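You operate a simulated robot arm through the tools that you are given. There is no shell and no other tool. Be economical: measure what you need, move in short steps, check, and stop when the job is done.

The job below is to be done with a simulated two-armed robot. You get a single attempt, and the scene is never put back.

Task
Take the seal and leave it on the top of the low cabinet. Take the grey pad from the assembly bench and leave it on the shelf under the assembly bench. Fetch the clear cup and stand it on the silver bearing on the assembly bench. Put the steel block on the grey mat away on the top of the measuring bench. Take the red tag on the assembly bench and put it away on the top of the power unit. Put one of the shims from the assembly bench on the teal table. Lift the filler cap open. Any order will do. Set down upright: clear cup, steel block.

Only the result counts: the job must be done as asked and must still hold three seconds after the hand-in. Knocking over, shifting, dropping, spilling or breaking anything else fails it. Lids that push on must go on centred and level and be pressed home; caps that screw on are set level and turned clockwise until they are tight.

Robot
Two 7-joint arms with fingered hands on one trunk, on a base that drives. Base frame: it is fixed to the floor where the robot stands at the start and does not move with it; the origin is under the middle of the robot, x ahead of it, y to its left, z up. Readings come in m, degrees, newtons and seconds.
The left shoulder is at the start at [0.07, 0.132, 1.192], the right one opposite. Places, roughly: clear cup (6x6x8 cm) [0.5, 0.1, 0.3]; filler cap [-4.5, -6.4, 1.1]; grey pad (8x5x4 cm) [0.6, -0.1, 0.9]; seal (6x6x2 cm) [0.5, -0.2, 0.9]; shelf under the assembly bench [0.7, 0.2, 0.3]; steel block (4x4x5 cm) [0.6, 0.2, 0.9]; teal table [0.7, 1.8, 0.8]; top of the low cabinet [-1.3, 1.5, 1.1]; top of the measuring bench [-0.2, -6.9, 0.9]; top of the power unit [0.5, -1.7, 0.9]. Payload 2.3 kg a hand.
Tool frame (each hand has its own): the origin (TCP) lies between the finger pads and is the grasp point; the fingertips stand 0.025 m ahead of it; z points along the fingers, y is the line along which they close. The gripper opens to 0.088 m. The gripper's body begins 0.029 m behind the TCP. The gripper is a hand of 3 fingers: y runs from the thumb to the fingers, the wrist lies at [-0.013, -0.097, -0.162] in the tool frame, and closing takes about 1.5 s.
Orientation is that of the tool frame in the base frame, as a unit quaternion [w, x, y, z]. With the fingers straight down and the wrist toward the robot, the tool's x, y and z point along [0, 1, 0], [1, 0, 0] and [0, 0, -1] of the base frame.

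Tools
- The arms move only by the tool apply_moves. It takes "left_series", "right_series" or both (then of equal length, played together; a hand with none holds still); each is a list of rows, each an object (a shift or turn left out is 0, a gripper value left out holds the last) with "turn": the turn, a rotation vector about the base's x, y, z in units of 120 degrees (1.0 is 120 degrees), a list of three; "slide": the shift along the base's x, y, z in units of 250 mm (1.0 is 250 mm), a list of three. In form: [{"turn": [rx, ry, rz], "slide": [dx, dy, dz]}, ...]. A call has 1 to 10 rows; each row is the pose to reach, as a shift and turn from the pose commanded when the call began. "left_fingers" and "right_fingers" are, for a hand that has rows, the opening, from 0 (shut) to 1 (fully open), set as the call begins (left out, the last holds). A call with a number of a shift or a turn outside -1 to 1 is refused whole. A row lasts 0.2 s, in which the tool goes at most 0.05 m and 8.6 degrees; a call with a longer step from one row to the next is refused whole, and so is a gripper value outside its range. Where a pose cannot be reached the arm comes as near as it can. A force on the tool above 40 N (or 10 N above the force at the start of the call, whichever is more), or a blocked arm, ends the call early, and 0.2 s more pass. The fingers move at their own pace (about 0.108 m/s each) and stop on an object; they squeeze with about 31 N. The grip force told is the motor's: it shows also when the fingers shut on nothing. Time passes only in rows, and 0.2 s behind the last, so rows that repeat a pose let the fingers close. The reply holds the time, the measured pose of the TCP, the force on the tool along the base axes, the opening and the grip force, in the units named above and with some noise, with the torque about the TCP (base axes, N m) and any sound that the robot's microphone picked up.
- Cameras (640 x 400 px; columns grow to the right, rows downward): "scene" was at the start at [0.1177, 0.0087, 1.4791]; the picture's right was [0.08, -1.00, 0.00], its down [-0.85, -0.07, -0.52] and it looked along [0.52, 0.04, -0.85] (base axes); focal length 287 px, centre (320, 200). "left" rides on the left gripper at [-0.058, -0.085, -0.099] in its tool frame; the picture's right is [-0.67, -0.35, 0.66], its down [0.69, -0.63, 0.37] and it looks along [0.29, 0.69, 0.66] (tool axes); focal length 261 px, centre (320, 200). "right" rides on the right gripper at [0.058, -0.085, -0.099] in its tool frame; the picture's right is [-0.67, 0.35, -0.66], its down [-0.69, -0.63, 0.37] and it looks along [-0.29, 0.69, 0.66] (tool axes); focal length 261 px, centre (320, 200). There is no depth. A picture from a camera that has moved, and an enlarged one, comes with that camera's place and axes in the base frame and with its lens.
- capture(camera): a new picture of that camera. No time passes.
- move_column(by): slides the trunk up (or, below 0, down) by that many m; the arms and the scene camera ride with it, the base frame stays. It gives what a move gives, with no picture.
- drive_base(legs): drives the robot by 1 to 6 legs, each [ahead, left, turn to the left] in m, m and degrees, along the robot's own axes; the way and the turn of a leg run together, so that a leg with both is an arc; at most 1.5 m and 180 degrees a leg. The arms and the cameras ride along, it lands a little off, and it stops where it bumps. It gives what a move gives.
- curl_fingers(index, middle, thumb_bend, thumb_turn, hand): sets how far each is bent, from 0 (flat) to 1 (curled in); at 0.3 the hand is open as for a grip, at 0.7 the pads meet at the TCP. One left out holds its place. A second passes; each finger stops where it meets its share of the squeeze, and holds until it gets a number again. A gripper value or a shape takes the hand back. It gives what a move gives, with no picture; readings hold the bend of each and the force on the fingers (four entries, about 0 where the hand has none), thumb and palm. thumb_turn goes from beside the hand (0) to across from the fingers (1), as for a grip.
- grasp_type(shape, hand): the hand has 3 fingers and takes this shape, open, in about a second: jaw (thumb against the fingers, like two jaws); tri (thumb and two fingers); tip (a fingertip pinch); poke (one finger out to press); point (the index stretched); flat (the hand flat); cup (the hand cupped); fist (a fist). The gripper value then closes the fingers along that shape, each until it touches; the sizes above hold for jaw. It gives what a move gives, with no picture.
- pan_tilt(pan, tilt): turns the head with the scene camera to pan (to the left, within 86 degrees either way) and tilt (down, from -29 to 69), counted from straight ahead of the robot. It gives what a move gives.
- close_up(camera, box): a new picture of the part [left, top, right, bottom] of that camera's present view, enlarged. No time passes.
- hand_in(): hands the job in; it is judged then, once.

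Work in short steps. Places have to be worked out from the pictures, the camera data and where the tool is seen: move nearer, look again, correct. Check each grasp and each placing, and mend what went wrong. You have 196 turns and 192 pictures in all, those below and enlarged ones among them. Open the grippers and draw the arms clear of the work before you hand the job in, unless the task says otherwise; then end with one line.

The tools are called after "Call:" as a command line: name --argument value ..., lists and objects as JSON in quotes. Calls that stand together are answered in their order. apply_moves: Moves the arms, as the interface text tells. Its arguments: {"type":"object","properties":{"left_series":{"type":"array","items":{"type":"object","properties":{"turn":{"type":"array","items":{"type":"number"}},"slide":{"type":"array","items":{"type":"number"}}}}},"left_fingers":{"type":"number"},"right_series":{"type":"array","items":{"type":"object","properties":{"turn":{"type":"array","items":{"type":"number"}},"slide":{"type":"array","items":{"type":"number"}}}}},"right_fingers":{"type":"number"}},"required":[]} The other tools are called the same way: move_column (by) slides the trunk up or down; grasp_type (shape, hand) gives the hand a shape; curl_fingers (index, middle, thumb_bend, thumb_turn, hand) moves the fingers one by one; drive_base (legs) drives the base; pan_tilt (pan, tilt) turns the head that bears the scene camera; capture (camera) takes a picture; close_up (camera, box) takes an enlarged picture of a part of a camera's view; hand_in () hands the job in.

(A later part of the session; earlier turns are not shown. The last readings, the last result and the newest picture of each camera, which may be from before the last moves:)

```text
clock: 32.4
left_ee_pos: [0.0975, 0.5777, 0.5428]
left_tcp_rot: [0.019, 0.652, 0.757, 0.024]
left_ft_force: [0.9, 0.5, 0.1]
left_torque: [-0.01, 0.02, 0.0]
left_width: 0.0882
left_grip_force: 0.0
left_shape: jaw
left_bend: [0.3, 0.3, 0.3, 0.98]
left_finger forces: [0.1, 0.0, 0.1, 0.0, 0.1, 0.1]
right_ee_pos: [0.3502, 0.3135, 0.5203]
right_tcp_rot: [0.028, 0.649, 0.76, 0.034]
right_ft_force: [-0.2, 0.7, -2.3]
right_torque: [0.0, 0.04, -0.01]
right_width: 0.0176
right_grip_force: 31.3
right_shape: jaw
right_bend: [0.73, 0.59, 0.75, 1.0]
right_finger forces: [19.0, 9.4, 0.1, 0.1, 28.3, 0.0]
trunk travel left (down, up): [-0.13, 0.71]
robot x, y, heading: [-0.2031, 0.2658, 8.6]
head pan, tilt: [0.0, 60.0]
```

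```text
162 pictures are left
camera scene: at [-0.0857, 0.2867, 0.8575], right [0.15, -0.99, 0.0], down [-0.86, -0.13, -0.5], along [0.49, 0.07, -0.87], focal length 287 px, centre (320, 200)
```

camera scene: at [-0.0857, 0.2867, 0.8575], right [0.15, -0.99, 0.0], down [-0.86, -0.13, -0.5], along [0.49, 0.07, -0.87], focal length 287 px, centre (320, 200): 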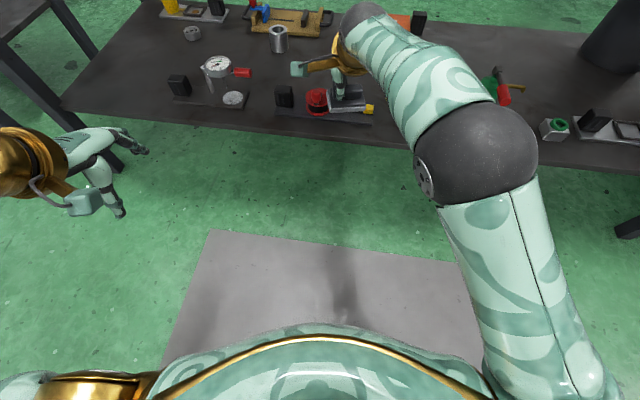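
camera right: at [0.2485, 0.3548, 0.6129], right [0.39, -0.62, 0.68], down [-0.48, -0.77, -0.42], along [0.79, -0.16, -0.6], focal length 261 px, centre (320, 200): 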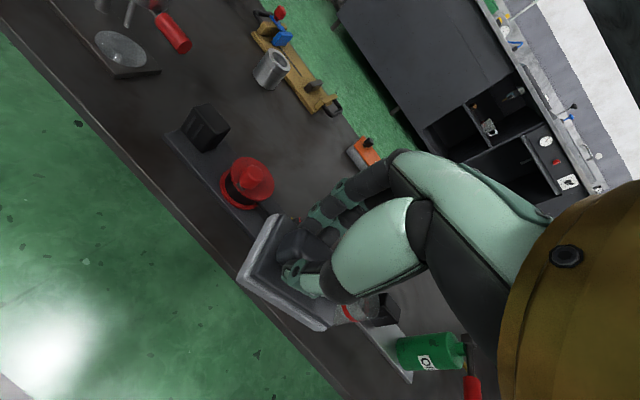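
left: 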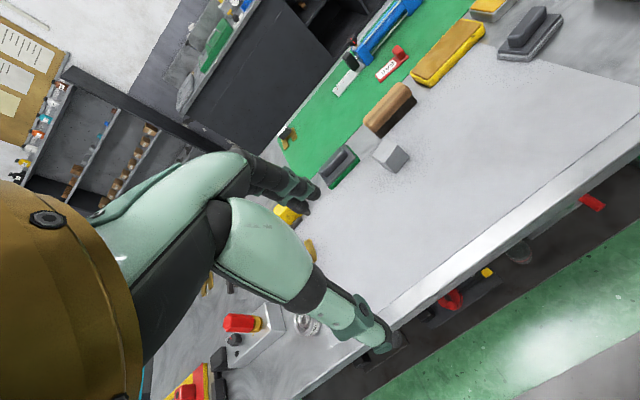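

The grey plate is the robot's own base, so I need to watch its footprint. I drive forward 0.12 m and look again with the right camera.

Call:
drive_base --legs '[[0.12, 0, 0]]'

Call:
apply_moves --right_series '[{"slide": [0.15, 0, 0]}, {"slide": [0.3, 0, 0]}, {"slide": [0.45, 0, 0]}, {"slide": [0.6, 0, 0]}, {"slide": [0.75, 0, 0]}, {"slide": [0.85, 0, 0]}]'

Call:
pan_tilt --pan -8 --tilt 40

Call:
capture --camera "scene"

Call:
capture --camera "right"

```text
clock: 33.6
left_ee_pos: [0.2162, 0.5956, 0.5437]
left_tcp_rot: [0.019, 0.652, 0.757, 0.025]
left_ft_force: [0.4, 0.2, -0.5]
left_torque: [-0.04, 0.02, -0.01]
left_width: 0.088
left_grip_force: 0.0
left_shape: jaw
left_bend: [0.3, 0.3, 0.3, 0.98]
left_finger forces: [0.1, 0.0, 0.0, 0.0, 0.0, 0.0]
right_ee_pos: [0.4714, 0.3321, 0.5214]
right_tcp_rot: [0.027, 0.648, 0.76, 0.035]
right_ft_force: [0.1, 0.6, -1.3]
right_torque: [-0.01, -0.02, 0.01]
right_width: 0.0174
right_grip_force: 30.9
right_shape: jaw
right_bend: [0.73, 0.59, 0.75, 1.0]
right_finger forces: [18.9, 9.5, 0.1, 0.0, 28.2, 0.1]
trunk travel left (down, up): [-0.13, 0.71]
robot x, y, heading: [-0.0846, 0.2852, 8.5]
head pan, tilt: [0.0, 60.0]
```

```text
clock: 35.0
left_ee_pos: [0.2158, 0.5964, 0.5433]
left_tcp_rot: [0.019, 0.652, 0.758, 0.025]
left_ft_force: [-0.6, 0.2, 0.0]
left_torque: [0.01, 0.03, 0.0]
left_width: 0.0884
left_grip_force: 0.1
left_shape: jaw
left_bend: [0.3, 0.3, 0.3, 0.98]
left_finger forces: [0.0, 0.1, 0.0, 0.1, 0.0, 0.0]
right_ee_pos: [0.5245, 0.3071, 0.4918]
right_tcp_rot: [0.027, 0.647, 0.762, 0.035]
right_ft_force: [0.8, 0.4, -1.0]
right_torque: [0.02, 0.01, 0.0]
right_width: 0.0175
right_grip_force: 30.6
right_shape: jaw
right_bend: [0.73, 0.59, 0.75, 1.0]
right_finger forces: [18.5, 9.0, 0.0, 0.0, 27.5, 0.0]
right hand out of reach, approached as far as the arm can: row 2, 3, 4, 5, 6
trunk travel left (down, up): [-0.13, 0.71]
robot x, y, heading: [-0.0814, 0.2845, 8.4]
head pan, tilt: [0.0, 60.0]
```

```text
clock: 35.9
left_ee_pos: [0.2157, 0.5952, 0.5424]
left_tcp_rot: [0.019, 0.653, 0.757, 0.025]
left_ft_force: [0.6, 0.1, 0.2]
left_torque: [0.02, -0.02, 0.01]
left_width: 0.088
left_grip_force: 0.0
left_shape: jaw
left_bend: [0.3, 0.3, 0.3, 0.98]
left_finger forces: [0.0, 0.1, 0.0, 0.0, 0.1, 0.0]
right_ee_pos: [0.5235, 0.3079, 0.4931]
right_tcp_rot: [0.027, 0.648, 0.761, 0.035]
right_ft_force: [0.2, 1.1, -0.8]
right_torque: [0.01, 0.02, 0.01]
right_width: 0.0171
right_grip_force: 31.0
right_shape: jaw
right_bend: [0.73, 0.59, 0.75, 1.0]
right_finger forces: [18.5, 8.9, 0.0, 0.0, 27.6, 0.1]
trunk travel left (down, up): [-0.13, 0.71]
robot x, y, heading: [-0.0839, 0.2799, 8.5]
head pan, tilt: [-8.0, 40.0]
```

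```text
161 pictures are left
camera scene: at [0.0529, 0.2955, 0.8842], right [0.01, -1.0, 0.0], down [-0.64, -0.01, -0.77], along [0.77, 0.01, -0.64], focal length 287 px, centre (320, 200)
```

scene: 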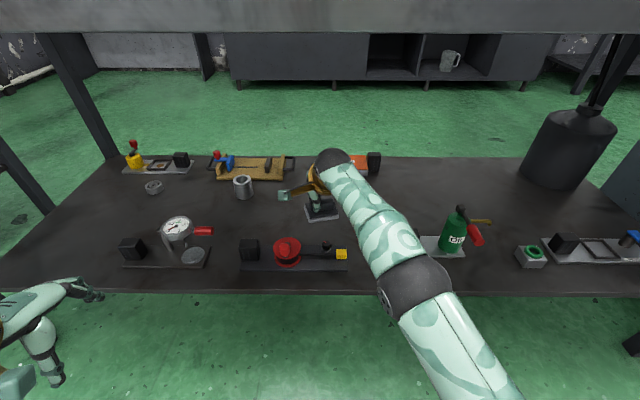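

```text
160 pictures are left
camera right: at [0.4229, 0.349, 0.5842], right [0.39, -0.62, 0.68], down [-0.48, -0.77, -0.42], along [0.79, -0.16, -0.6], focal length 261 px, centre (320, 200)
```

right: 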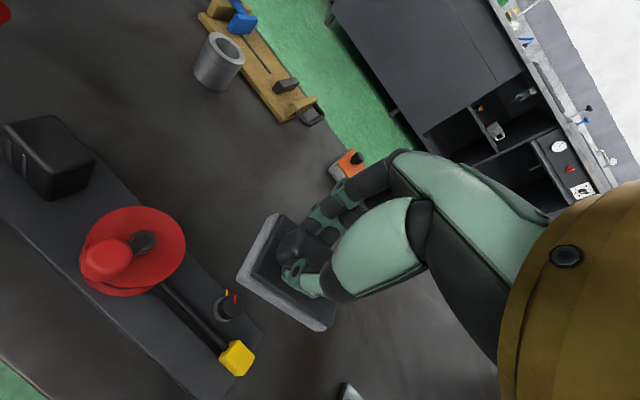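

The arm is at its reach limit. Driving forward 0.09 m puts the pad at x≈0.61, just behind the red tool.

Call:
drive_base --legs '[[0.09, 0, 0]]'

Call:
apply_moves --right_series '[{"slide": [0.08, -0.04, -0.1]}, {"slide": [0.16, -0.08, -0.2]}, {"slide": [0.2, -0.08, -0.3]}]'

Call:
capture --camera "scene"

Call:
capture --camera "right"

```text
clock: 37.0
left_ee_pos: [0.3024, 0.6094, 0.5427]
left_tcp_rot: [0.02, 0.652, 0.758, 0.025]
left_ft_force: [0.2, 0.5, 0.2]
left_torque: [0.0, 0.0, 0.0]
left_width: 0.0883
left_grip_force: 0.0
left_shape: jaw
left_bend: [0.3, 0.3, 0.3, 0.98]
left_finger forces: [0.0, 0.0, 0.0, 0.0, 0.0, 0.0]
right_ee_pos: [0.612, 0.3218, 0.493]
right_tcp_rot: [0.028, 0.646, 0.762, 0.035]
right_ft_force: [-0.7, -0.3, -0.2]
right_torque: [0.02, 0.0, -0.01]
right_width: 0.0173
right_grip_force: 30.8
right_shape: jaw
right_bend: [0.73, 0.59, 0.75, 1.0]
right_finger forces: [18.6, 8.8, 0.0, 0.1, 27.4, 0.0]
trunk travel left (down, up): [-0.13, 0.71]
robot x, y, heading: [0.0062, 0.2966, 8.7]
head pan, tilt: [-8.0, 40.0]
```

```text
clock: 37.8
left_ee_pos: [0.3042, 0.6096, 0.5429]
left_tcp_rot: [0.019, 0.652, 0.758, 0.025]
left_ft_force: [0.1, -0.2, 0.1]
left_torque: [0.0, 0.02, 0.02]
left_width: 0.0882
left_grip_force: 0.1
left_shape: jaw
left_bend: [0.3, 0.3, 0.3, 0.98]
left_finger forces: [0.0, 0.0, 0.1, 0.0, 0.0, 0.0]
right_ee_pos: [0.6278, 0.2857, 0.4178]
right_tcp_rot: [0.027, 0.647, 0.762, 0.034]
right_ft_force: [-0.9, 0.1, -1.5]
right_torque: [0.03, 0.0, 0.01]
right_width: 0.0172
right_grip_force: 30.9
right_shape: jaw
right_bend: [0.73, 0.59, 0.75, 1.0]
right_finger forces: [18.5, 8.7, 0.1, 0.1, 27.3, 0.0]
right hand out of reach, approached as far as the arm can: row 1, 2, 3
trunk travel left (down, up): [-0.13, 0.71]
robot x, y, heading: [0.0028, 0.3006, 8.9]
head pan, tilt: [-8.0, 40.0]
```

```text
159 pictures are left
camera scene: at [0.1409, 0.3089, 0.8843], right [0.01, -1.0, 0.0], down [-0.64, -0.01, -0.77], along [0.77, 0.01, -0.64], focal length 287 px, centre (320, 200)
```

scene: 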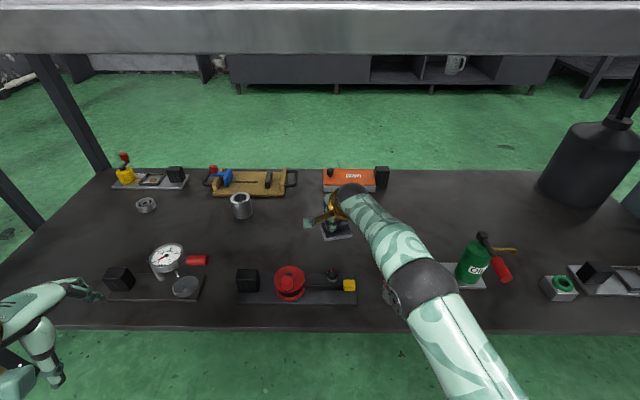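

```text
158 pictures are left
camera right: at [0.5264, 0.3263, 0.5084], right [0.39, -0.62, 0.68], down [-0.48, -0.77, -0.42], along [0.79, -0.16, -0.6], focal length 261 px, centre (320, 200)
```

right: 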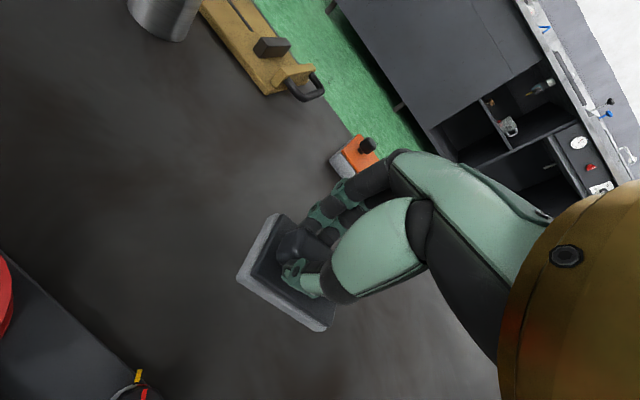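

The elbow is getting close to the cup here, so I give up this spot. The free front-left of the shelf (x≈0.5, y≈0.94) is safer; I raise the hand, back out and square up.

Call:
apply_moves --right_series '[{"slide": [-0.05, 0.02, 0.1]}, {"slide": [-0.1, 0.04, 0.2]}, {"slide": [-0.15, 0.04, 0.3]}, {"slide": [-0.15, 0.04, 0.36]}]'

Call:
drive_base --legs '[[-0.28, 0, 0], [0, 0, -8.7]]'

Call:
capture --camera "scene"

```text
clock: 38.8
left_ee_pos: [0.3044, 0.6096, 0.5428]
left_tcp_rot: [0.019, 0.652, 0.758, 0.025]
left_ft_force: [0.0, 0.2, -0.1]
left_torque: [-0.03, 0.0, -0.01]
left_width: 0.0879
left_grip_force: 0.0
left_shape: jaw
left_bend: [0.3, 0.3, 0.3, 0.98]
left_finger forces: [0.0, 0.0, 0.1, 0.0, 0.1, 0.0]
right_ee_pos: [0.589, 0.294, 0.5063]
right_tcp_rot: [0.028, 0.646, 0.762, 0.034]
right_ft_force: [-0.2, -0.4, -0.3]
right_torque: [-0.01, 0.02, 0.01]
right_width: 0.0175
right_grip_force: 30.8
right_shape: jaw
right_bend: [0.73, 0.59, 0.75, 1.0]
right_finger forces: [18.6, 8.7, 0.0, 0.0, 27.2, 0.0]
trunk travel left (down, up): [-0.13, 0.71]
robot x, y, heading: [0.0108, 0.2937, 8.5]
head pan, tilt: [-8.0, 40.0]
```

```text
clock: 41.4
left_ee_pos: [0.0697, 0.5176, 0.5426]
left_tcp_rot: [0.021, 0.708, 0.705, 0.023]
left_ft_force: [1.0, 0.1, 0.1]
left_torque: [-0.01, 0.01, 0.03]
left_width: 0.0879
left_grip_force: 0.1
left_shape: jaw
left_bend: [0.3, 0.3, 0.3, 0.98]
left_finger forces: [0.1, 0.0, 0.0, 0.0, 0.0, 0.0]
right_ee_pos: [0.3051, 0.162, 0.5066]
right_tcp_rot: [0.03, 0.703, 0.71, 0.032]
right_ft_force: [0.4, -0.6, -0.3]
right_torque: [0.01, 0.03, -0.02]
right_width: 0.0176
right_grip_force: 30.4
right_shape: jaw
right_bend: [0.73, 0.59, 0.75, 1.0]
right_finger forces: [18.5, 8.6, 0.0, 0.0, 27.4, 0.0]
trunk travel left (down, up): [-0.13, 0.71]
robot x, y, heading: [-0.2743, 0.2563, -0.4]
head pan, tilt: [-8.0, 40.0]
```

```text
157 pictures are left
camera scene: at [-0.1372, 0.2456, 0.8843], right [-0.14, -0.99, 0.0], down [-0.64, 0.09, -0.77], along [0.76, -0.11, -0.64], focal length 287 px, centre (320, 200)
```

scene: 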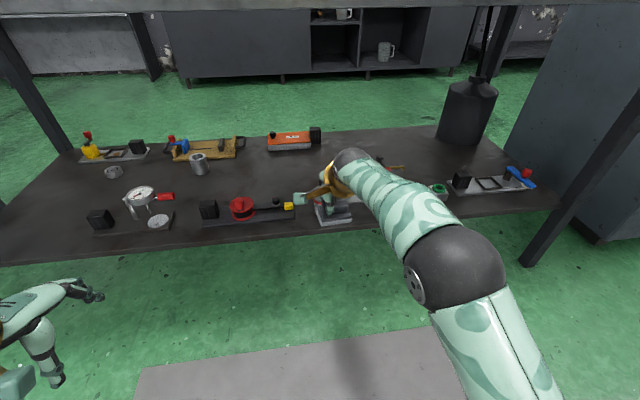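

The path left looks clear at this x. I drive left 0.78 m.

Call:
drive_base --legs '[[0, 0.4, 0], [0, 0.38, 0]]'

Call:
pan_tilt --pan 0 --tilt 40

Call:
capture --camera "scene"

```text
clock: 45.9
left_ee_pos: [0.0687, 1.2971, 0.5425]
left_tcp_rot: [0.021, 0.706, 0.708, 0.024]
left_ft_force: [0.3, 0.3, 0.2]
left_torque: [0.0, 0.0, 0.0]
left_width: 0.088
left_grip_force: 0.0
left_shape: jaw
left_bend: [0.3, 0.3, 0.3, 0.98]
left_finger forces: [0.0, 0.0, 0.0, 0.1, 0.1, 0.1]
right_ee_pos: [0.3055, 0.9426, 0.5065]
right_tcp_rot: [0.03, 0.701, 0.712, 0.032]
right_ft_force: [-0.8, 0.1, -0.2]
right_torque: [0.01, -0.02, -0.02]
right_width: 0.0175
right_grip_force: 30.8
right_shape: jaw
right_bend: [0.73, 0.59, 0.75, 1.0]
right_finger forces: [18.5, 8.7, 0.0, 0.1, 27.3, 0.1]
trunk travel left (down, up): [-0.13, 0.71]
robot x, y, heading: [-0.2686, 1.0333, 0.1]
head pan, tilt: [-8.0, 40.0]
```

```text
clock: 46.5
left_ee_pos: [0.0692, 1.2952, 0.5427]
left_tcp_rot: [0.021, 0.706, 0.708, 0.023]
left_ft_force: [0.8, -0.2, -0.3]
left_torque: [-0.02, 0.02, -0.01]
left_width: 0.088
left_grip_force: 0.0
left_shape: jaw
left_bend: [0.3, 0.3, 0.3, 0.98]
left_finger forces: [0.0, 0.0, 0.0, 0.1, 0.1, 0.0]
right_ee_pos: [0.3059, 0.942, 0.5072]
right_tcp_rot: [0.03, 0.701, 0.712, 0.032]
right_ft_force: [0.0, 0.2, -0.5]
right_torque: [-0.02, -0.01, 0.05]
right_width: 0.0174
right_grip_force: 31.1
right_shape: jaw
right_bend: [0.73, 0.59, 0.75, 1.0]
right_finger forces: [18.6, 8.6, 0.1, 0.0, 27.3, 0.0]
trunk travel left (down, up): [-0.13, 0.71]
robot x, y, heading: [-0.2727, 1.0281, 0.4]
head pan, tilt: [0.0, 40.0]
```

```text
156 pictures are left
camera scene: at [-0.1363, 1.0343, 0.8843], right [0.0, -1.0, 0.0], down [-0.64, 0.0, -0.77], along [0.77, 0.0, -0.64], focal length 287 px, centre (320, 200)
```

scene: 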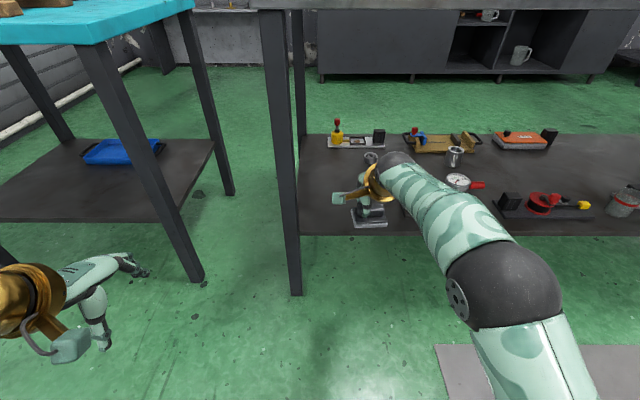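

The pad is lined up at y≈0.94. I drive forward 0.19 m so it sits over the shelf at x≈0.495 and look.

Call:
drive_base --legs '[[0.19, 0, 0]]'

Call:
capture --camera "scene"

Call:
capture --camera "right"

```text
clock: 48.1
left_ee_pos: [0.2613, 1.2967, 0.5432]
left_tcp_rot: [0.021, 0.706, 0.708, 0.023]
left_ft_force: [0.5, -1.0, -0.3]
left_torque: [0.01, 0.01, 0.0]
left_width: 0.0878
left_grip_force: 0.1
left_shape: jaw
left_bend: [0.3, 0.3, 0.3, 0.98]
left_finger forces: [0.0, 0.1, 0.0, 0.0, 0.0, 0.0]
right_ee_pos: [0.4992, 0.9424, 0.5063]
right_tcp_rot: [0.029, 0.702, 0.711, 0.033]
right_ft_force: [0.5, 0.8, -1.1]
right_torque: [0.0, 0.01, 0.0]
right_width: 0.0173
right_grip_force: 30.9
right_shape: jaw
right_bend: [0.73, 0.59, 0.75, 1.0]
right_finger forces: [18.5, 8.7, 0.1, 0.0, 27.2, 0.0]
trunk travel left (down, up): [-0.13, 0.71]
robot x, y, heading: [-0.0788, 1.0335, 0.1]
head pan, tilt: [0.0, 40.0]
```

```text
155 pictures are left
camera scene: at [0.0568, 1.0348, 0.8842], right [0.0, -1.0, 0.0], down [-0.64, 0.0, -0.77], along [0.77, 0.0, -0.64], focal length 287 px, centre (320, 200)
```

scene: 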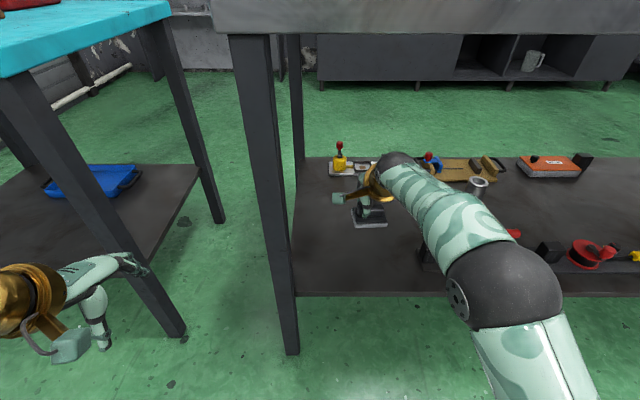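

```text
154 pictures are left
camera right: at [0.4037, 0.9985, 0.5976], right [0.3, -0.67, 0.68], down [-0.58, -0.69, -0.42], along [0.75, -0.27, -0.6], focal length 261 px, centre (320, 200)
```

right: 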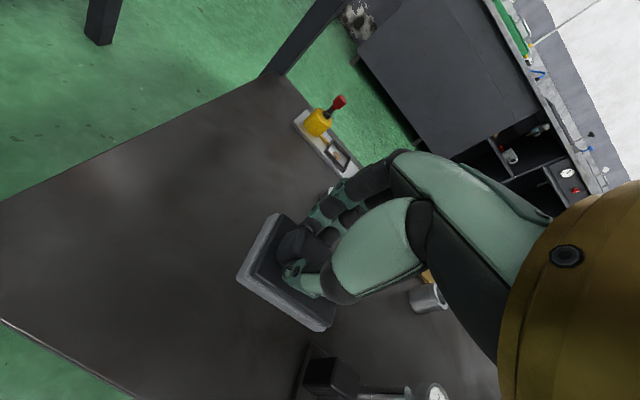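

The spot is clear and the elbow stays in front of the shelf. I lower slowly until contact.

Call:
apply_moves --right_series '[{"slide": [0, 0, -0.12]}, {"slide": [0, 0, -0.24]}, {"slide": [0, 0, -0.36]}, {"slide": [0, 0, -0.46]}, {"slide": [0, 0, -0.52]}]'

Call:
capture --camera "scene"

Call:
capture --camera "right"

```text
clock: 49.3
left_ee_pos: [0.2606, 1.2976, 0.5429]
left_tcp_rot: [0.021, 0.706, 0.708, 0.024]
left_ft_force: [0.2, 0.3, 0.3]
left_torque: [-0.01, 0.02, 0.0]
left_width: 0.0881
left_grip_force: 0.0
left_shape: jaw
left_bend: [0.3, 0.3, 0.3, 0.98]
left_finger forces: [0.1, 0.0, 0.0, 0.1, 0.0, 0.0]
right_ee_pos: [0.4996, 0.9414, 0.3759]
right_tcp_rot: [0.03, 0.701, 0.712, 0.033]
right_ft_force: [0.0, -0.7, 0.1]
right_torque: [0.01, 0.0, 0.02]
right_width: 0.0174
right_grip_force: 30.3
right_shape: jaw
right_bend: [0.73, 0.59, 0.75, 1.0]
right_finger forces: [18.5, 8.8, 0.1, 0.1, 27.3, 0.0]
trunk travel left (down, up): [-0.13, 0.71]
robot x, y, heading: [-0.0766, 1.0317, 0.3]
head pan, tilt: [0.0, 40.0]
```

```text
153 pictures are left
camera scene: at [0.0567, 1.0348, 0.8843], right [0.0, -1.0, 0.0], down [-0.64, 0.0, -0.77], along [0.77, 0.0, -0.64], focal length 287 px, centre (320, 200)
```

scene: 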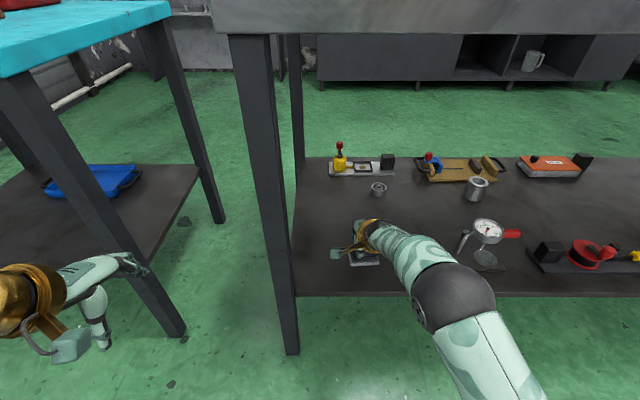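

```text
152 pictures are left
camera right: at [0.4048, 0.9982, 0.4678], right [0.3, -0.67, 0.68], down [-0.58, -0.69, -0.42], along [0.75, -0.27, -0.6], focal length 261 px, centre (320, 200)
```

right: 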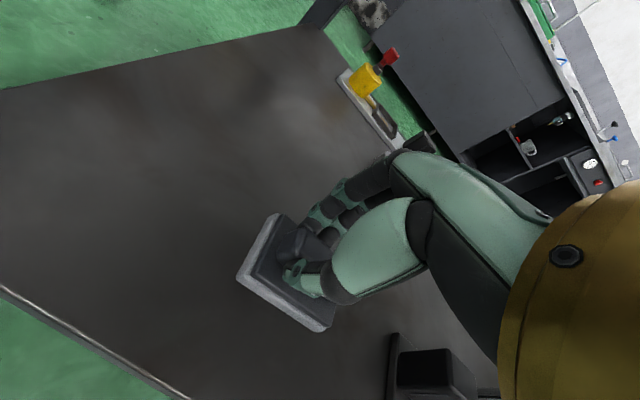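

Still free. I keep lowering in small steps until the pad lands.

Call:
apply_moves --right_series '[{"slide": [0, 0, -0.04]}, {"slide": [0, 0, -0.08]}, {"slide": [0, 0, -0.11]}, {"slide": [0, 0, -0.13]}, {"slide": [0, 0, -0.15]}, {"slide": [0, 0, -0.17]}]'

Call:
capture --camera "right"

```text
clock: 50.7
left_ee_pos: [0.2578, 1.2957, 0.5441]
left_tcp_rot: [0.024, 0.706, 0.707, 0.024]
left_ft_force: [-0.2, -0.2, -0.2]
left_torque: [0.0, 0.02, -0.01]
left_width: 0.088
left_grip_force: 0.1
left_shape: jaw
left_bend: [0.3, 0.3, 0.3, 0.98]
left_finger forces: [0.0, 0.1, 0.1, 0.0, 0.0, 0.0]
right_ee_pos: [0.5024, 0.9454, 0.3464]
right_tcp_rot: [0.04, 0.7, 0.711, 0.044]
right_ft_force: [-2.4, 0.6, 26.7]
right_torque: [-0.04, 0.13, 0.0]
right_width: 0.0201
right_grip_force: 31.1
right_shape: jaw
right_bend: [0.73, 0.58, 0.77, 1.0]
right_finger forces: [21.9, 11.8, 0.0, 0.0, 35.6, 0.0]
trunk travel left (down, up): [-0.13, 0.71]
robot x, y, heading: [-0.0793, 1.0354, 0.5]
head pan, tilt: [0.0, 40.0]
stopped in row 6 (right hand): the force on the tool passed its limit (the readings are from after the stop); the commanded pose is now the measured one
```

```text
151 pictures are left
camera right: at [0.4049, 0.9995, 0.435], right [0.28, -0.67, 0.69], down [-0.57, -0.69, -0.44], along [0.77, -0.27, -0.58], focal length 261 px, centre (320, 200)
```

right: 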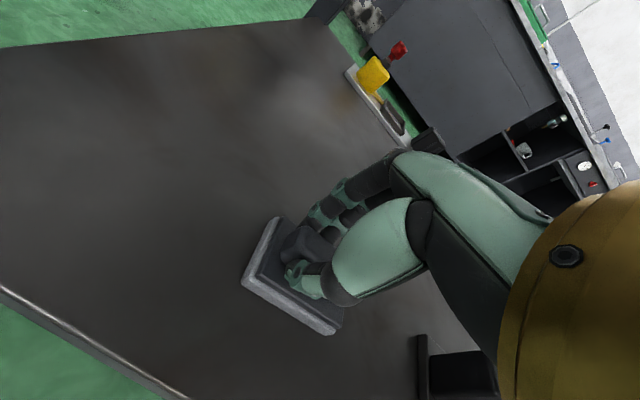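

The pad is on the shelf. I ease up, open and lift off.

Call:
apply_moves --right_series '[{"slide": [0, 0, 0.012]}, {"slide": [0, 0, 0.012]}, {"slide": [0, 0, 0.012]}, {"slide": [0, 0, 0.012]}, {"slide": [0, 0, 0.012]}, {"slide": [0, 0, 0.012]}]' --right_fingers 1

Call:
apply_moves --right_series '[{"slide": [0, 0, 0.1]}, {"slide": [0, 0, 0.24]}, {"slide": [0, 0, 0.4]}, {"slide": [0, 0, 0.56]}]'

Call:
capture --camera "right"

```text
clock: 52.1
left_ee_pos: [0.2613, 1.2969, 0.5426]
left_tcp_rot: [0.021, 0.706, 0.708, 0.023]
left_ft_force: [0.2, -0.9, 0.1]
left_torque: [0.0, 0.02, 0.01]
left_width: 0.0877
left_grip_force: 0.1
left_shape: jaw
left_bend: [0.3, 0.3, 0.3, 0.98]
left_finger forces: [0.0, 0.0, 0.0, 0.0, 0.0, 0.0]
right_ee_pos: [0.5025, 0.943, 0.3414]
right_tcp_rot: [0.034, 0.7, 0.712, 0.038]
right_ft_force: [0.0, 0.4, 0.1]
right_torque: [-0.02, -0.03, -0.01]
right_width: 0.0876
right_grip_force: 0.1
right_shape: jaw
right_bend: [0.3, 0.3, 0.3, 0.98]
right_finger forces: [0.0, 0.1, 0.1, 0.0, 0.0, 0.0]
trunk travel left (down, up): [-0.13, 0.71]
robot x, y, heading: [-0.0773, 1.0328, 0.0]
head pan, tilt: [0.0, 40.0]
```

```text
clock: 53.1
left_ee_pos: [0.2619, 1.2968, 0.5433]
left_tcp_rot: [0.021, 0.706, 0.707, 0.023]
left_ft_force: [0.7, 1.2, -0.2]
left_torque: [-0.02, 0.01, 0.02]
left_width: 0.0878
left_grip_force: 0.1
left_shape: jaw
left_bend: [0.3, 0.3, 0.3, 0.98]
left_finger forces: [0.0, 0.0, 0.0, 0.0, 0.0, 0.0]
right_ee_pos: [0.5014, 0.9438, 0.4815]
right_tcp_rot: [0.033, 0.701, 0.711, 0.037]
right_ft_force: [-0.4, 0.9, 0.1]
right_torque: [-0.02, -0.01, -0.01]
right_width: 0.0876
right_grip_force: 0.0
right_shape: jaw
right_bend: [0.3, 0.3, 0.3, 0.98]
right_finger forces: [0.0, 0.0, 0.0, 0.0, 0.0, 0.0]
trunk travel left (down, up): [-0.13, 0.71]
robot x, y, heading: [-0.0744, 1.0286, 0.3]
head pan, tilt: [0.0, 40.0]
```

```text
150 pictures are left
camera right: at [0.405, 0.9988, 0.5715], right [0.29, -0.67, 0.68], down [-0.58, -0.69, -0.43], along [0.76, -0.27, -0.59], focal length 261 px, centre (320, 200)
```

right: 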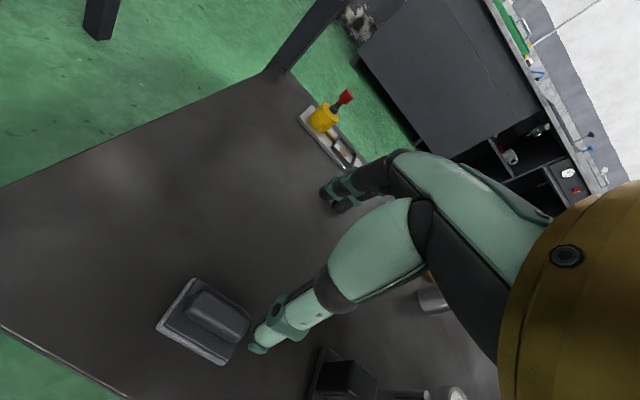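

The pad lies flat on the shelf. Next the clear cup at about (0.514, 0.148): I level the tool, back off, shift right and look.

Call:
apply_moves --right_series '[{"turn": [0, 0.024, 0], "slide": [0, 0, 0.02]}, {"turn": [-0.003, 0.047, -0.007], "slide": [0, 0, 0.04]}]'

Call:
drive_base --legs '[[-0.2, 0, 0], [0, -0.4, 0], [0, -0.395, 0]]'

Call:
capture --camera "scene"

Call:
capture --camera "right"

```text
clock: 53.7
left_ee_pos: [0.2612, 1.2966, 0.5431]
left_tcp_rot: [0.021, 0.706, 0.707, 0.023]
left_ft_force: [-0.1, 0.1, -0.2]
left_torque: [-0.01, 0.0, 0.0]
left_width: 0.0878
left_grip_force: 0.1
left_shape: jaw
left_bend: [0.3, 0.3, 0.3, 0.98]
left_finger forces: [0.2, 0.1, 0.1, 0.0, 0.0, 0.0]
right_ee_pos: [0.5021, 0.9434, 0.4913]
right_tcp_rot: [0.0, 0.707, 0.707, 0.001]
right_ft_force: [0.3, 0.7, 0.0]
right_torque: [0.05, -0.02, -0.04]
right_width: 0.0875
right_grip_force: 0.1
right_shape: jaw
right_bend: [0.3, 0.3, 0.3, 0.98]
right_finger forces: [0.0, 0.0, 0.0, 0.0, 0.0, 0.0]
trunk travel left (down, up): [-0.13, 0.71]
robot x, y, heading: [-0.0805, 1.0336, 0.2]
head pan, tilt: [0.0, 40.0]
```

```text
clock: 59.6
left_ee_pos: [0.0612, 0.4888, 0.5425]
left_tcp_rot: [0.021, 0.706, 0.707, 0.024]
left_ft_force: [-0.5, 0.3, 0.2]
left_torque: [-0.01, -0.01, -0.02]
left_width: 0.088
left_grip_force: 0.1
left_shape: jaw
left_bend: [0.3, 0.3, 0.3, 0.98]
left_finger forces: [0.0, 0.0, 0.1, 0.0, 0.0, 0.0]
right_ee_pos: [0.3003, 0.1369, 0.491]
right_tcp_rot: [0.001, 0.707, 0.707, 0.0]
right_ft_force: [-0.3, 0.0, -0.4]
right_torque: [0.02, -0.03, -0.01]
right_width: 0.0876
right_grip_force: 0.1
right_shape: jaw
right_bend: [0.3, 0.3, 0.3, 0.98]
right_finger forces: [0.0, 0.0, 0.0, 0.0, 0.1, 0.1]
trunk travel left (down, up): [-0.13, 0.71]
robot x, y, heading: [-0.2783, 0.2222, 0.1]
head pan, tilt: [0.0, 40.0]
```

```text
149 pictures are left
camera scene: at [-0.1433, 0.2278, 0.8843], right [0.0, -1.0, 0.0], down [-0.64, 0.0, -0.77], along [0.77, 0.0, -0.64], focal length 287 px, centre (320, 200)
```

scene: 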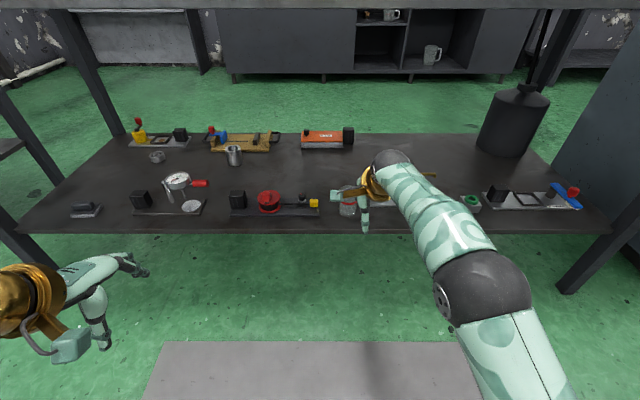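

```text
148 pictures are left
camera right: at [0.2157, 0.1936, 0.5903], right [0.35, -0.67, 0.66], down [-0.63, -0.69, -0.37], along [0.7, -0.29, -0.66], focal length 261 px, centre (320, 200)
```

right: 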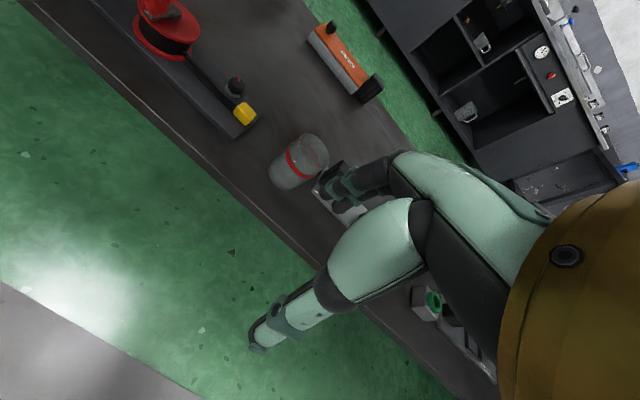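

The cup is at about (0.50, 0.147). I drive forward 0.18 m keeping the hand at z 0.49 and look again.

Call:
drive_base --legs '[[0.18, 0.01, 0]]'

Call:
capture --camera "scene"

Call:
capture --camera "right"

```text
clock: 61.1
left_ee_pos: [0.2389, 0.499, 0.5421]
left_tcp_rot: [0.021, 0.707, 0.707, 0.024]
left_ft_force: [-0.6, -0.6, 0.2]
left_torque: [0.0, 0.01, 0.01]
left_width: 0.0885
left_grip_force: 0.0
left_shape: jaw
left_bend: [0.3, 0.3, 0.3, 0.98]
left_finger forces: [0.1, 0.0, 0.0, 0.0, 0.1, 0.0]
right_ee_pos: [0.4781, 0.1458, 0.4917]
right_tcp_rot: [0.001, 0.708, 0.706, 0.0]
right_ft_force: [0.0, -0.1, 0.3]
right_torque: [0.02, -0.01, 0.01]
right_width: 0.0875
right_grip_force: 0.1
right_shape: jaw
right_bend: [0.3, 0.3, 0.3, 0.98]
right_finger forces: [0.0, 0.0, 0.0, 0.0, 0.1, 0.0]
trunk travel left (down, up): [-0.13, 0.71]
robot x, y, heading: [-0.1014, 0.234, 0.0]
head pan, tilt: [0.0, 40.0]
```

```text
147 pictures are left
camera scene: at [0.0343, 0.238, 0.8843], right [0.0, -1.0, 0.0], down [-0.64, 0.0, -0.77], along [0.77, 0.0, -0.64], focal length 287 px, centre (320, 200)
```

scene: 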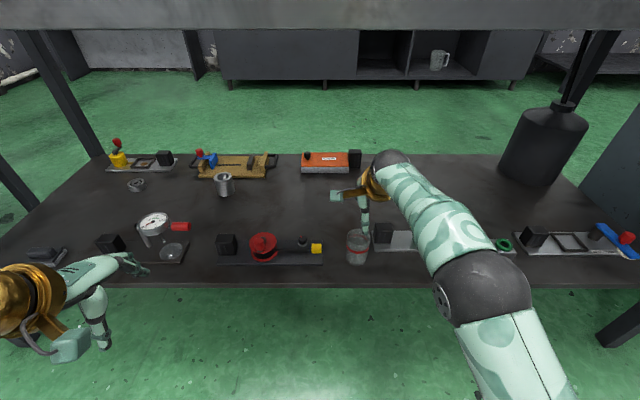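

```text
146 pictures are left
camera right: at [0.3932, 0.2035, 0.5902], right [0.35, -0.67, 0.66], down [-0.63, -0.68, -0.37], along [0.7, -0.29, -0.66], focal length 261 px, centre (320, 200)
```

right: 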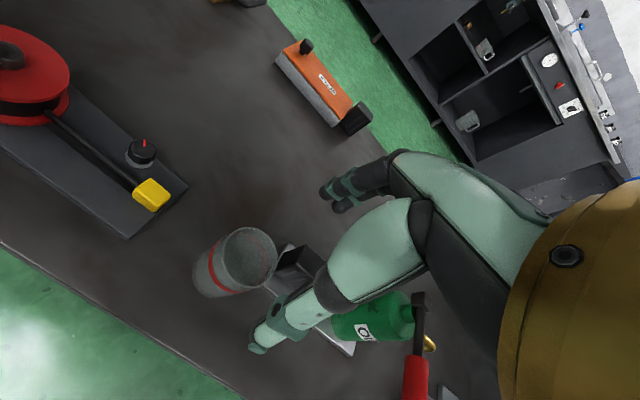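

Rim centre is at about (0.497, 0.148, 0.385). I move over it, lower to z 0.42 and check the alignment.

Call:
apply_moves --right_series '[{"slide": [0.076, 0.008, -0.05]}, {"slide": [0.076, 0.008, -0.18]}, {"slide": [0.076, 0.008, -0.285]}]' --right_fingers 1

Call:
capture --camera "right"

Call:
close_up --camera "scene" --box '[280, 160, 440, 260]'

```text
clock: 61.9
left_ee_pos: [0.2399, 0.4988, 0.5427]
left_tcp_rot: [0.021, 0.707, 0.707, 0.023]
left_ft_force: [-0.1, 0.2, 0.3]
left_torque: [-0.05, 0.04, 0.0]
left_width: 0.088
left_grip_force: 0.2
left_shape: jaw
left_bend: [0.3, 0.3, 0.3, 0.98]
left_finger forces: [0.0, 0.0, 0.1, 0.0, 0.0, 0.1]
right_ee_pos: [0.4994, 0.1477, 0.4196]
right_tcp_rot: [0.001, 0.708, 0.706, 0.001]
right_ft_force: [-0.6, 0.0, 0.2]
right_torque: [-0.01, 0.03, 0.04]
right_width: 0.0875
right_grip_force: 0.2
right_shape: jaw
right_bend: [0.3, 0.3, 0.3, 0.98]
right_finger forces: [0.0, 0.2, 0.1, 0.0, 0.1, 0.0]
trunk travel left (down, up): [-0.13, 0.71]
robot x, y, heading: [-0.1046, 0.2365, 0.0]
head pan, tilt: [0.0, 40.0]
```

```text
145 pictures are left
camera right: at [0.4134, 0.2055, 0.5187], right [0.35, -0.67, 0.66], down [-0.63, -0.68, -0.37], along [0.7, -0.29, -0.66], focal length 261 px, centre (320, 200)
```

right: 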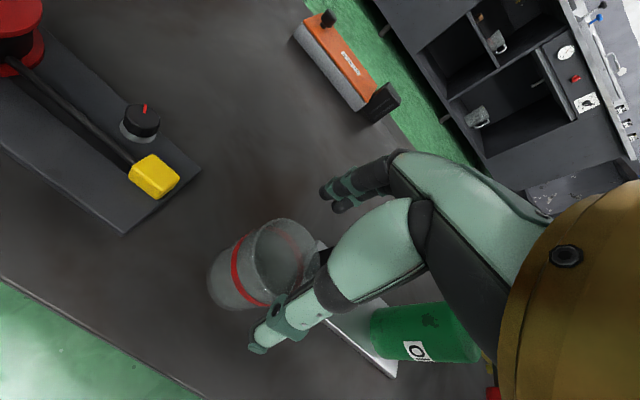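

```text
4.00 times, centred on (360, 210) of scene
camera zoom: at [0.0343, 0.238, 0.8843], right [0.0, -1.0, 0.0], down [-0.64, 0.0, -0.77], along [0.77, 0.0, -0.64], focal length 1148 px, centre (160, 160)
```

zoom: 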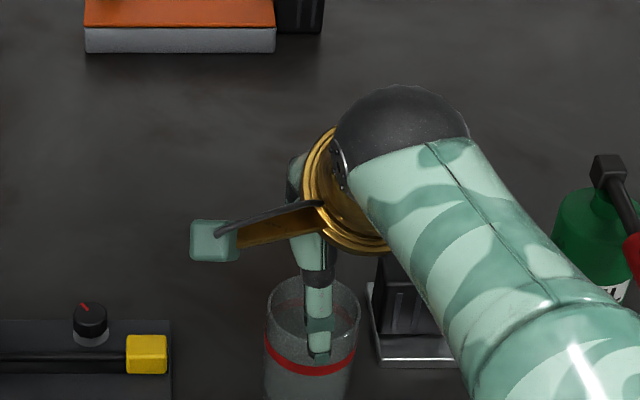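

Alignment is good. I descend to z≈0.358 around the cup.

Call:
apply_moves --right_series '[{"slide": [-0.012, 0.01, -0.08]}, {"slide": [-0.012, 0.01, -0.16]}, {"slide": [-0.012, 0.01, -0.23]}, {"slide": [-0.012, 0.01, -0.245]}]'

Call:
capture --camera "right"

Call:
close_up --camera "scene" --box '[280, 180, 440, 280]'

```text
clock: 62.9
left_ee_pos: [0.2402, 0.4976, 0.5424]
left_tcp_rot: [0.021, 0.706, 0.707, 0.023]
left_ft_force: [-0.3, 0.8, 0.0]
left_torque: [-0.03, -0.01, -0.03]
left_width: 0.0882
left_grip_force: 0.1
left_shape: jaw
left_bend: [0.3, 0.3, 0.3, 0.98]
left_finger forces: [0.0, 0.0, 0.0, 0.1, 0.0, 0.1]
right_ee_pos: [0.4949, 0.1494, 0.36]
right_tcp_rot: [0.001, 0.708, 0.706, 0.001]
right_ft_force: [0.4, -0.3, 0.6]
right_torque: [-0.02, -0.01, 0.03]
right_width: 0.0878
right_grip_force: 0.1
right_shape: jaw
right_bend: [0.3, 0.3, 0.3, 0.98]
right_finger forces: [0.2, 0.0, 0.1, 0.0, 0.0, 0.0]
trunk travel left (down, up): [-0.13, 0.71]
robot x, y, heading: [-0.1022, 0.2379, 0.1]
head pan, tilt: [0.0, 40.0]
```

```text
143 pictures are left
camera right: at [0.4096, 0.2083, 0.4574], right [0.35, -0.67, 0.66], down [-0.63, -0.68, -0.37], along [0.7, -0.29, -0.66], focal length 261 px, centre (320, 200)
```

right: 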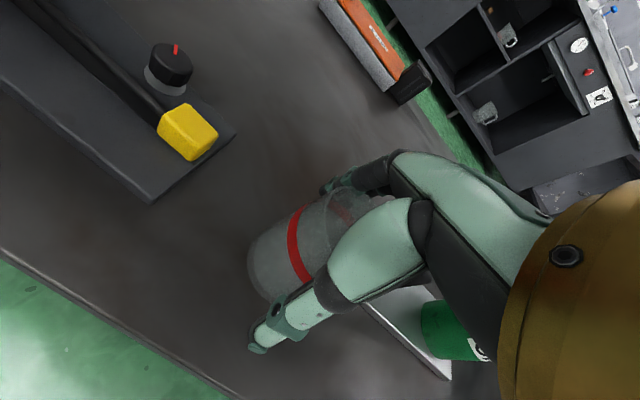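

```text
4.00 times, centred on (360, 230) of scene
camera zoom: at [0.0341, 0.238, 0.8843], right [0.0, -1.0, 0.0], down [-0.64, 0.0, -0.77], along [0.77, 0.0, -0.64], focal length 1148 px, centre (160, 80)
```

zoom: 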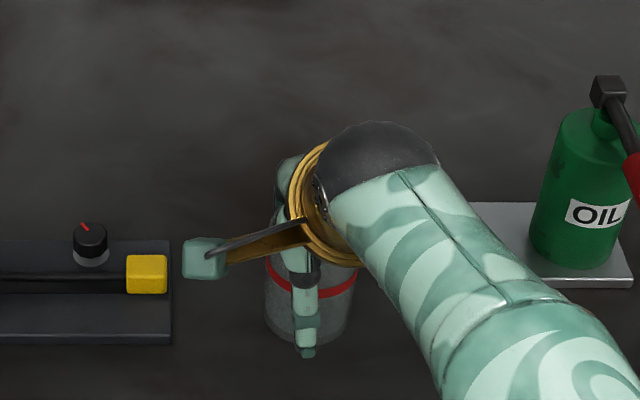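

The cup sits between thumb and fingers. I close.

Call:
apply_moves --right_series '[{"slide": [0, 0, 0]}, {"slide": [0, 0, 0]}, {"slide": [0, 0, 0]}, {"slide": [0, 0, 0]}, {"slide": [0, 0, 0]}, {"slide": [0, 0, 0]}]' --right_fingers 0

Call:
capture --camera "right"

```text
clock: 64.3
left_ee_pos: [0.2397, 0.4987, 0.5434]
left_tcp_rot: [0.021, 0.707, 0.707, 0.023]
left_ft_force: [-0.8, 0.5, 0.0]
left_torque: [-0.03, -0.02, -0.01]
left_width: 0.0878
left_grip_force: 0.1
left_shape: jaw
left_bend: [0.3, 0.3, 0.3, 0.98]
left_finger forces: [0.0, 0.0, 0.0, 0.0, 0.1, 0.0]
right_ee_pos: [0.4954, 0.1516, 0.3587]
right_tcp_rot: [0.0, 0.708, 0.706, 0.001]
right_ft_force: [0.8, -0.3, -0.3]
right_torque: [0.03, -0.01, -0.01]
right_width: 0.0426
right_grip_force: 31.5
right_shape: jaw
right_bend: [0.74, 0.44, 0.68, 1.0]
right_finger forces: [16.9, 10.3, 0.0, 0.1, 26.2, 0.0]
trunk travel left (down, up): [-0.13, 0.71]
robot x, y, heading: [-0.0986, 0.2333, 0.1]
head pan, tilt: [0.0, 40.0]
```

```text
141 pictures are left
camera right: at [0.4097, 0.2083, 0.4574], right [0.35, -0.67, 0.66], down [-0.63, -0.68, -0.37], along [0.7, -0.29, -0.66], focal length 261 px, centre (320, 200)
```

right: 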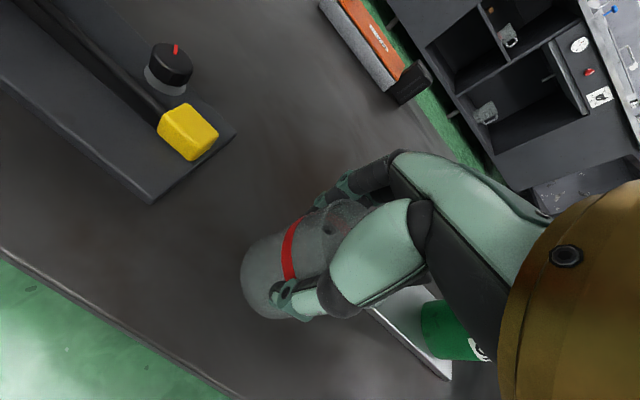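

Grip registers with the index curled in further. I lift gently and check whether the cup comes up straight.

Call:
apply_moves --right_series '[{"slide": [0, 0, 0.03]}, {"slide": [0, 0, 0.08]}, {"slide": [0, 0, 0.16]}, {"slide": [0, 0, 0.28]}, {"slide": [0, 0, 0.4]}]'

Call:
capture --camera "right"

Call:
close_up --camera "scene" --box '[280, 140, 440, 240]'

```text
clock: 65.5
left_ee_pos: [0.2391, 0.4979, 0.5426]
left_tcp_rot: [0.022, 0.707, 0.707, 0.023]
left_ft_force: [0.4, 0.4, 1.0]
left_torque: [0.02, 0.02, -0.02]
left_width: 0.0878
left_grip_force: 0.1
left_shape: jaw
left_bend: [0.3, 0.3, 0.3, 0.98]
left_finger forces: [0.0, 0.1, 0.0, 0.0, 0.0, 0.1]
right_ee_pos: [0.4963, 0.1523, 0.4587]
right_tcp_rot: [0.0, 0.708, 0.706, 0.0]
right_ft_force: [0.0, 0.5, -0.7]
right_torque: [0.04, -0.02, 0.0]
right_width: 0.0418
right_grip_force: 30.9
right_shape: jaw
right_bend: [0.74, 0.44, 0.69, 1.0]
right_finger forces: [16.5, 9.5, 0.1, 0.0, 26.0, 0.0]
trunk travel left (down, up): [-0.13, 0.71]
robot x, y, heading: [-0.1023, 0.2354, 0.1]
head pan, tilt: [0.0, 40.0]
```

```text
140 pictures are left
camera right: at [0.4098, 0.2096, 0.5571], right [0.35, -0.67, 0.66], down [-0.63, -0.68, -0.37], along [0.7, -0.29, -0.66], focal length 261 px, centre (320, 200)
```

right: 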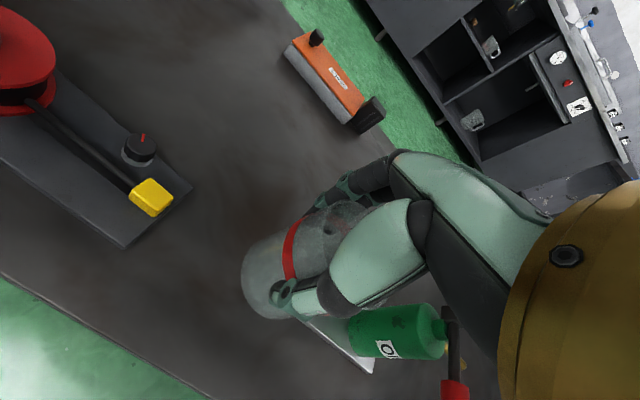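

```text
4.00 times, centred on (360, 190) of scene
camera zoom: at [0.0343, 0.238, 0.8843], right [0.0, -1.0, 0.0], down [-0.64, 0.0, -0.77], along [0.77, 0.0, -0.64], focal length 1148 px, centre (160, 240)
```

zoom: 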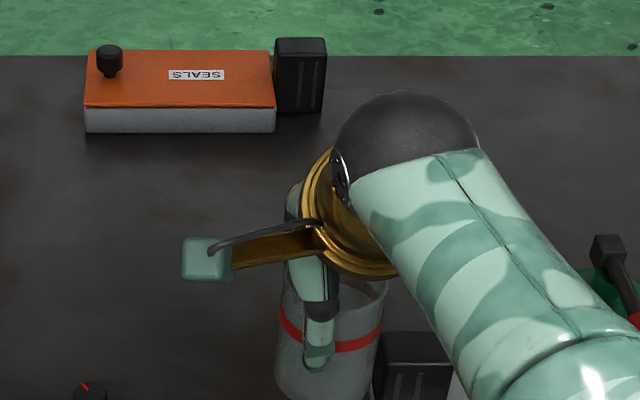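

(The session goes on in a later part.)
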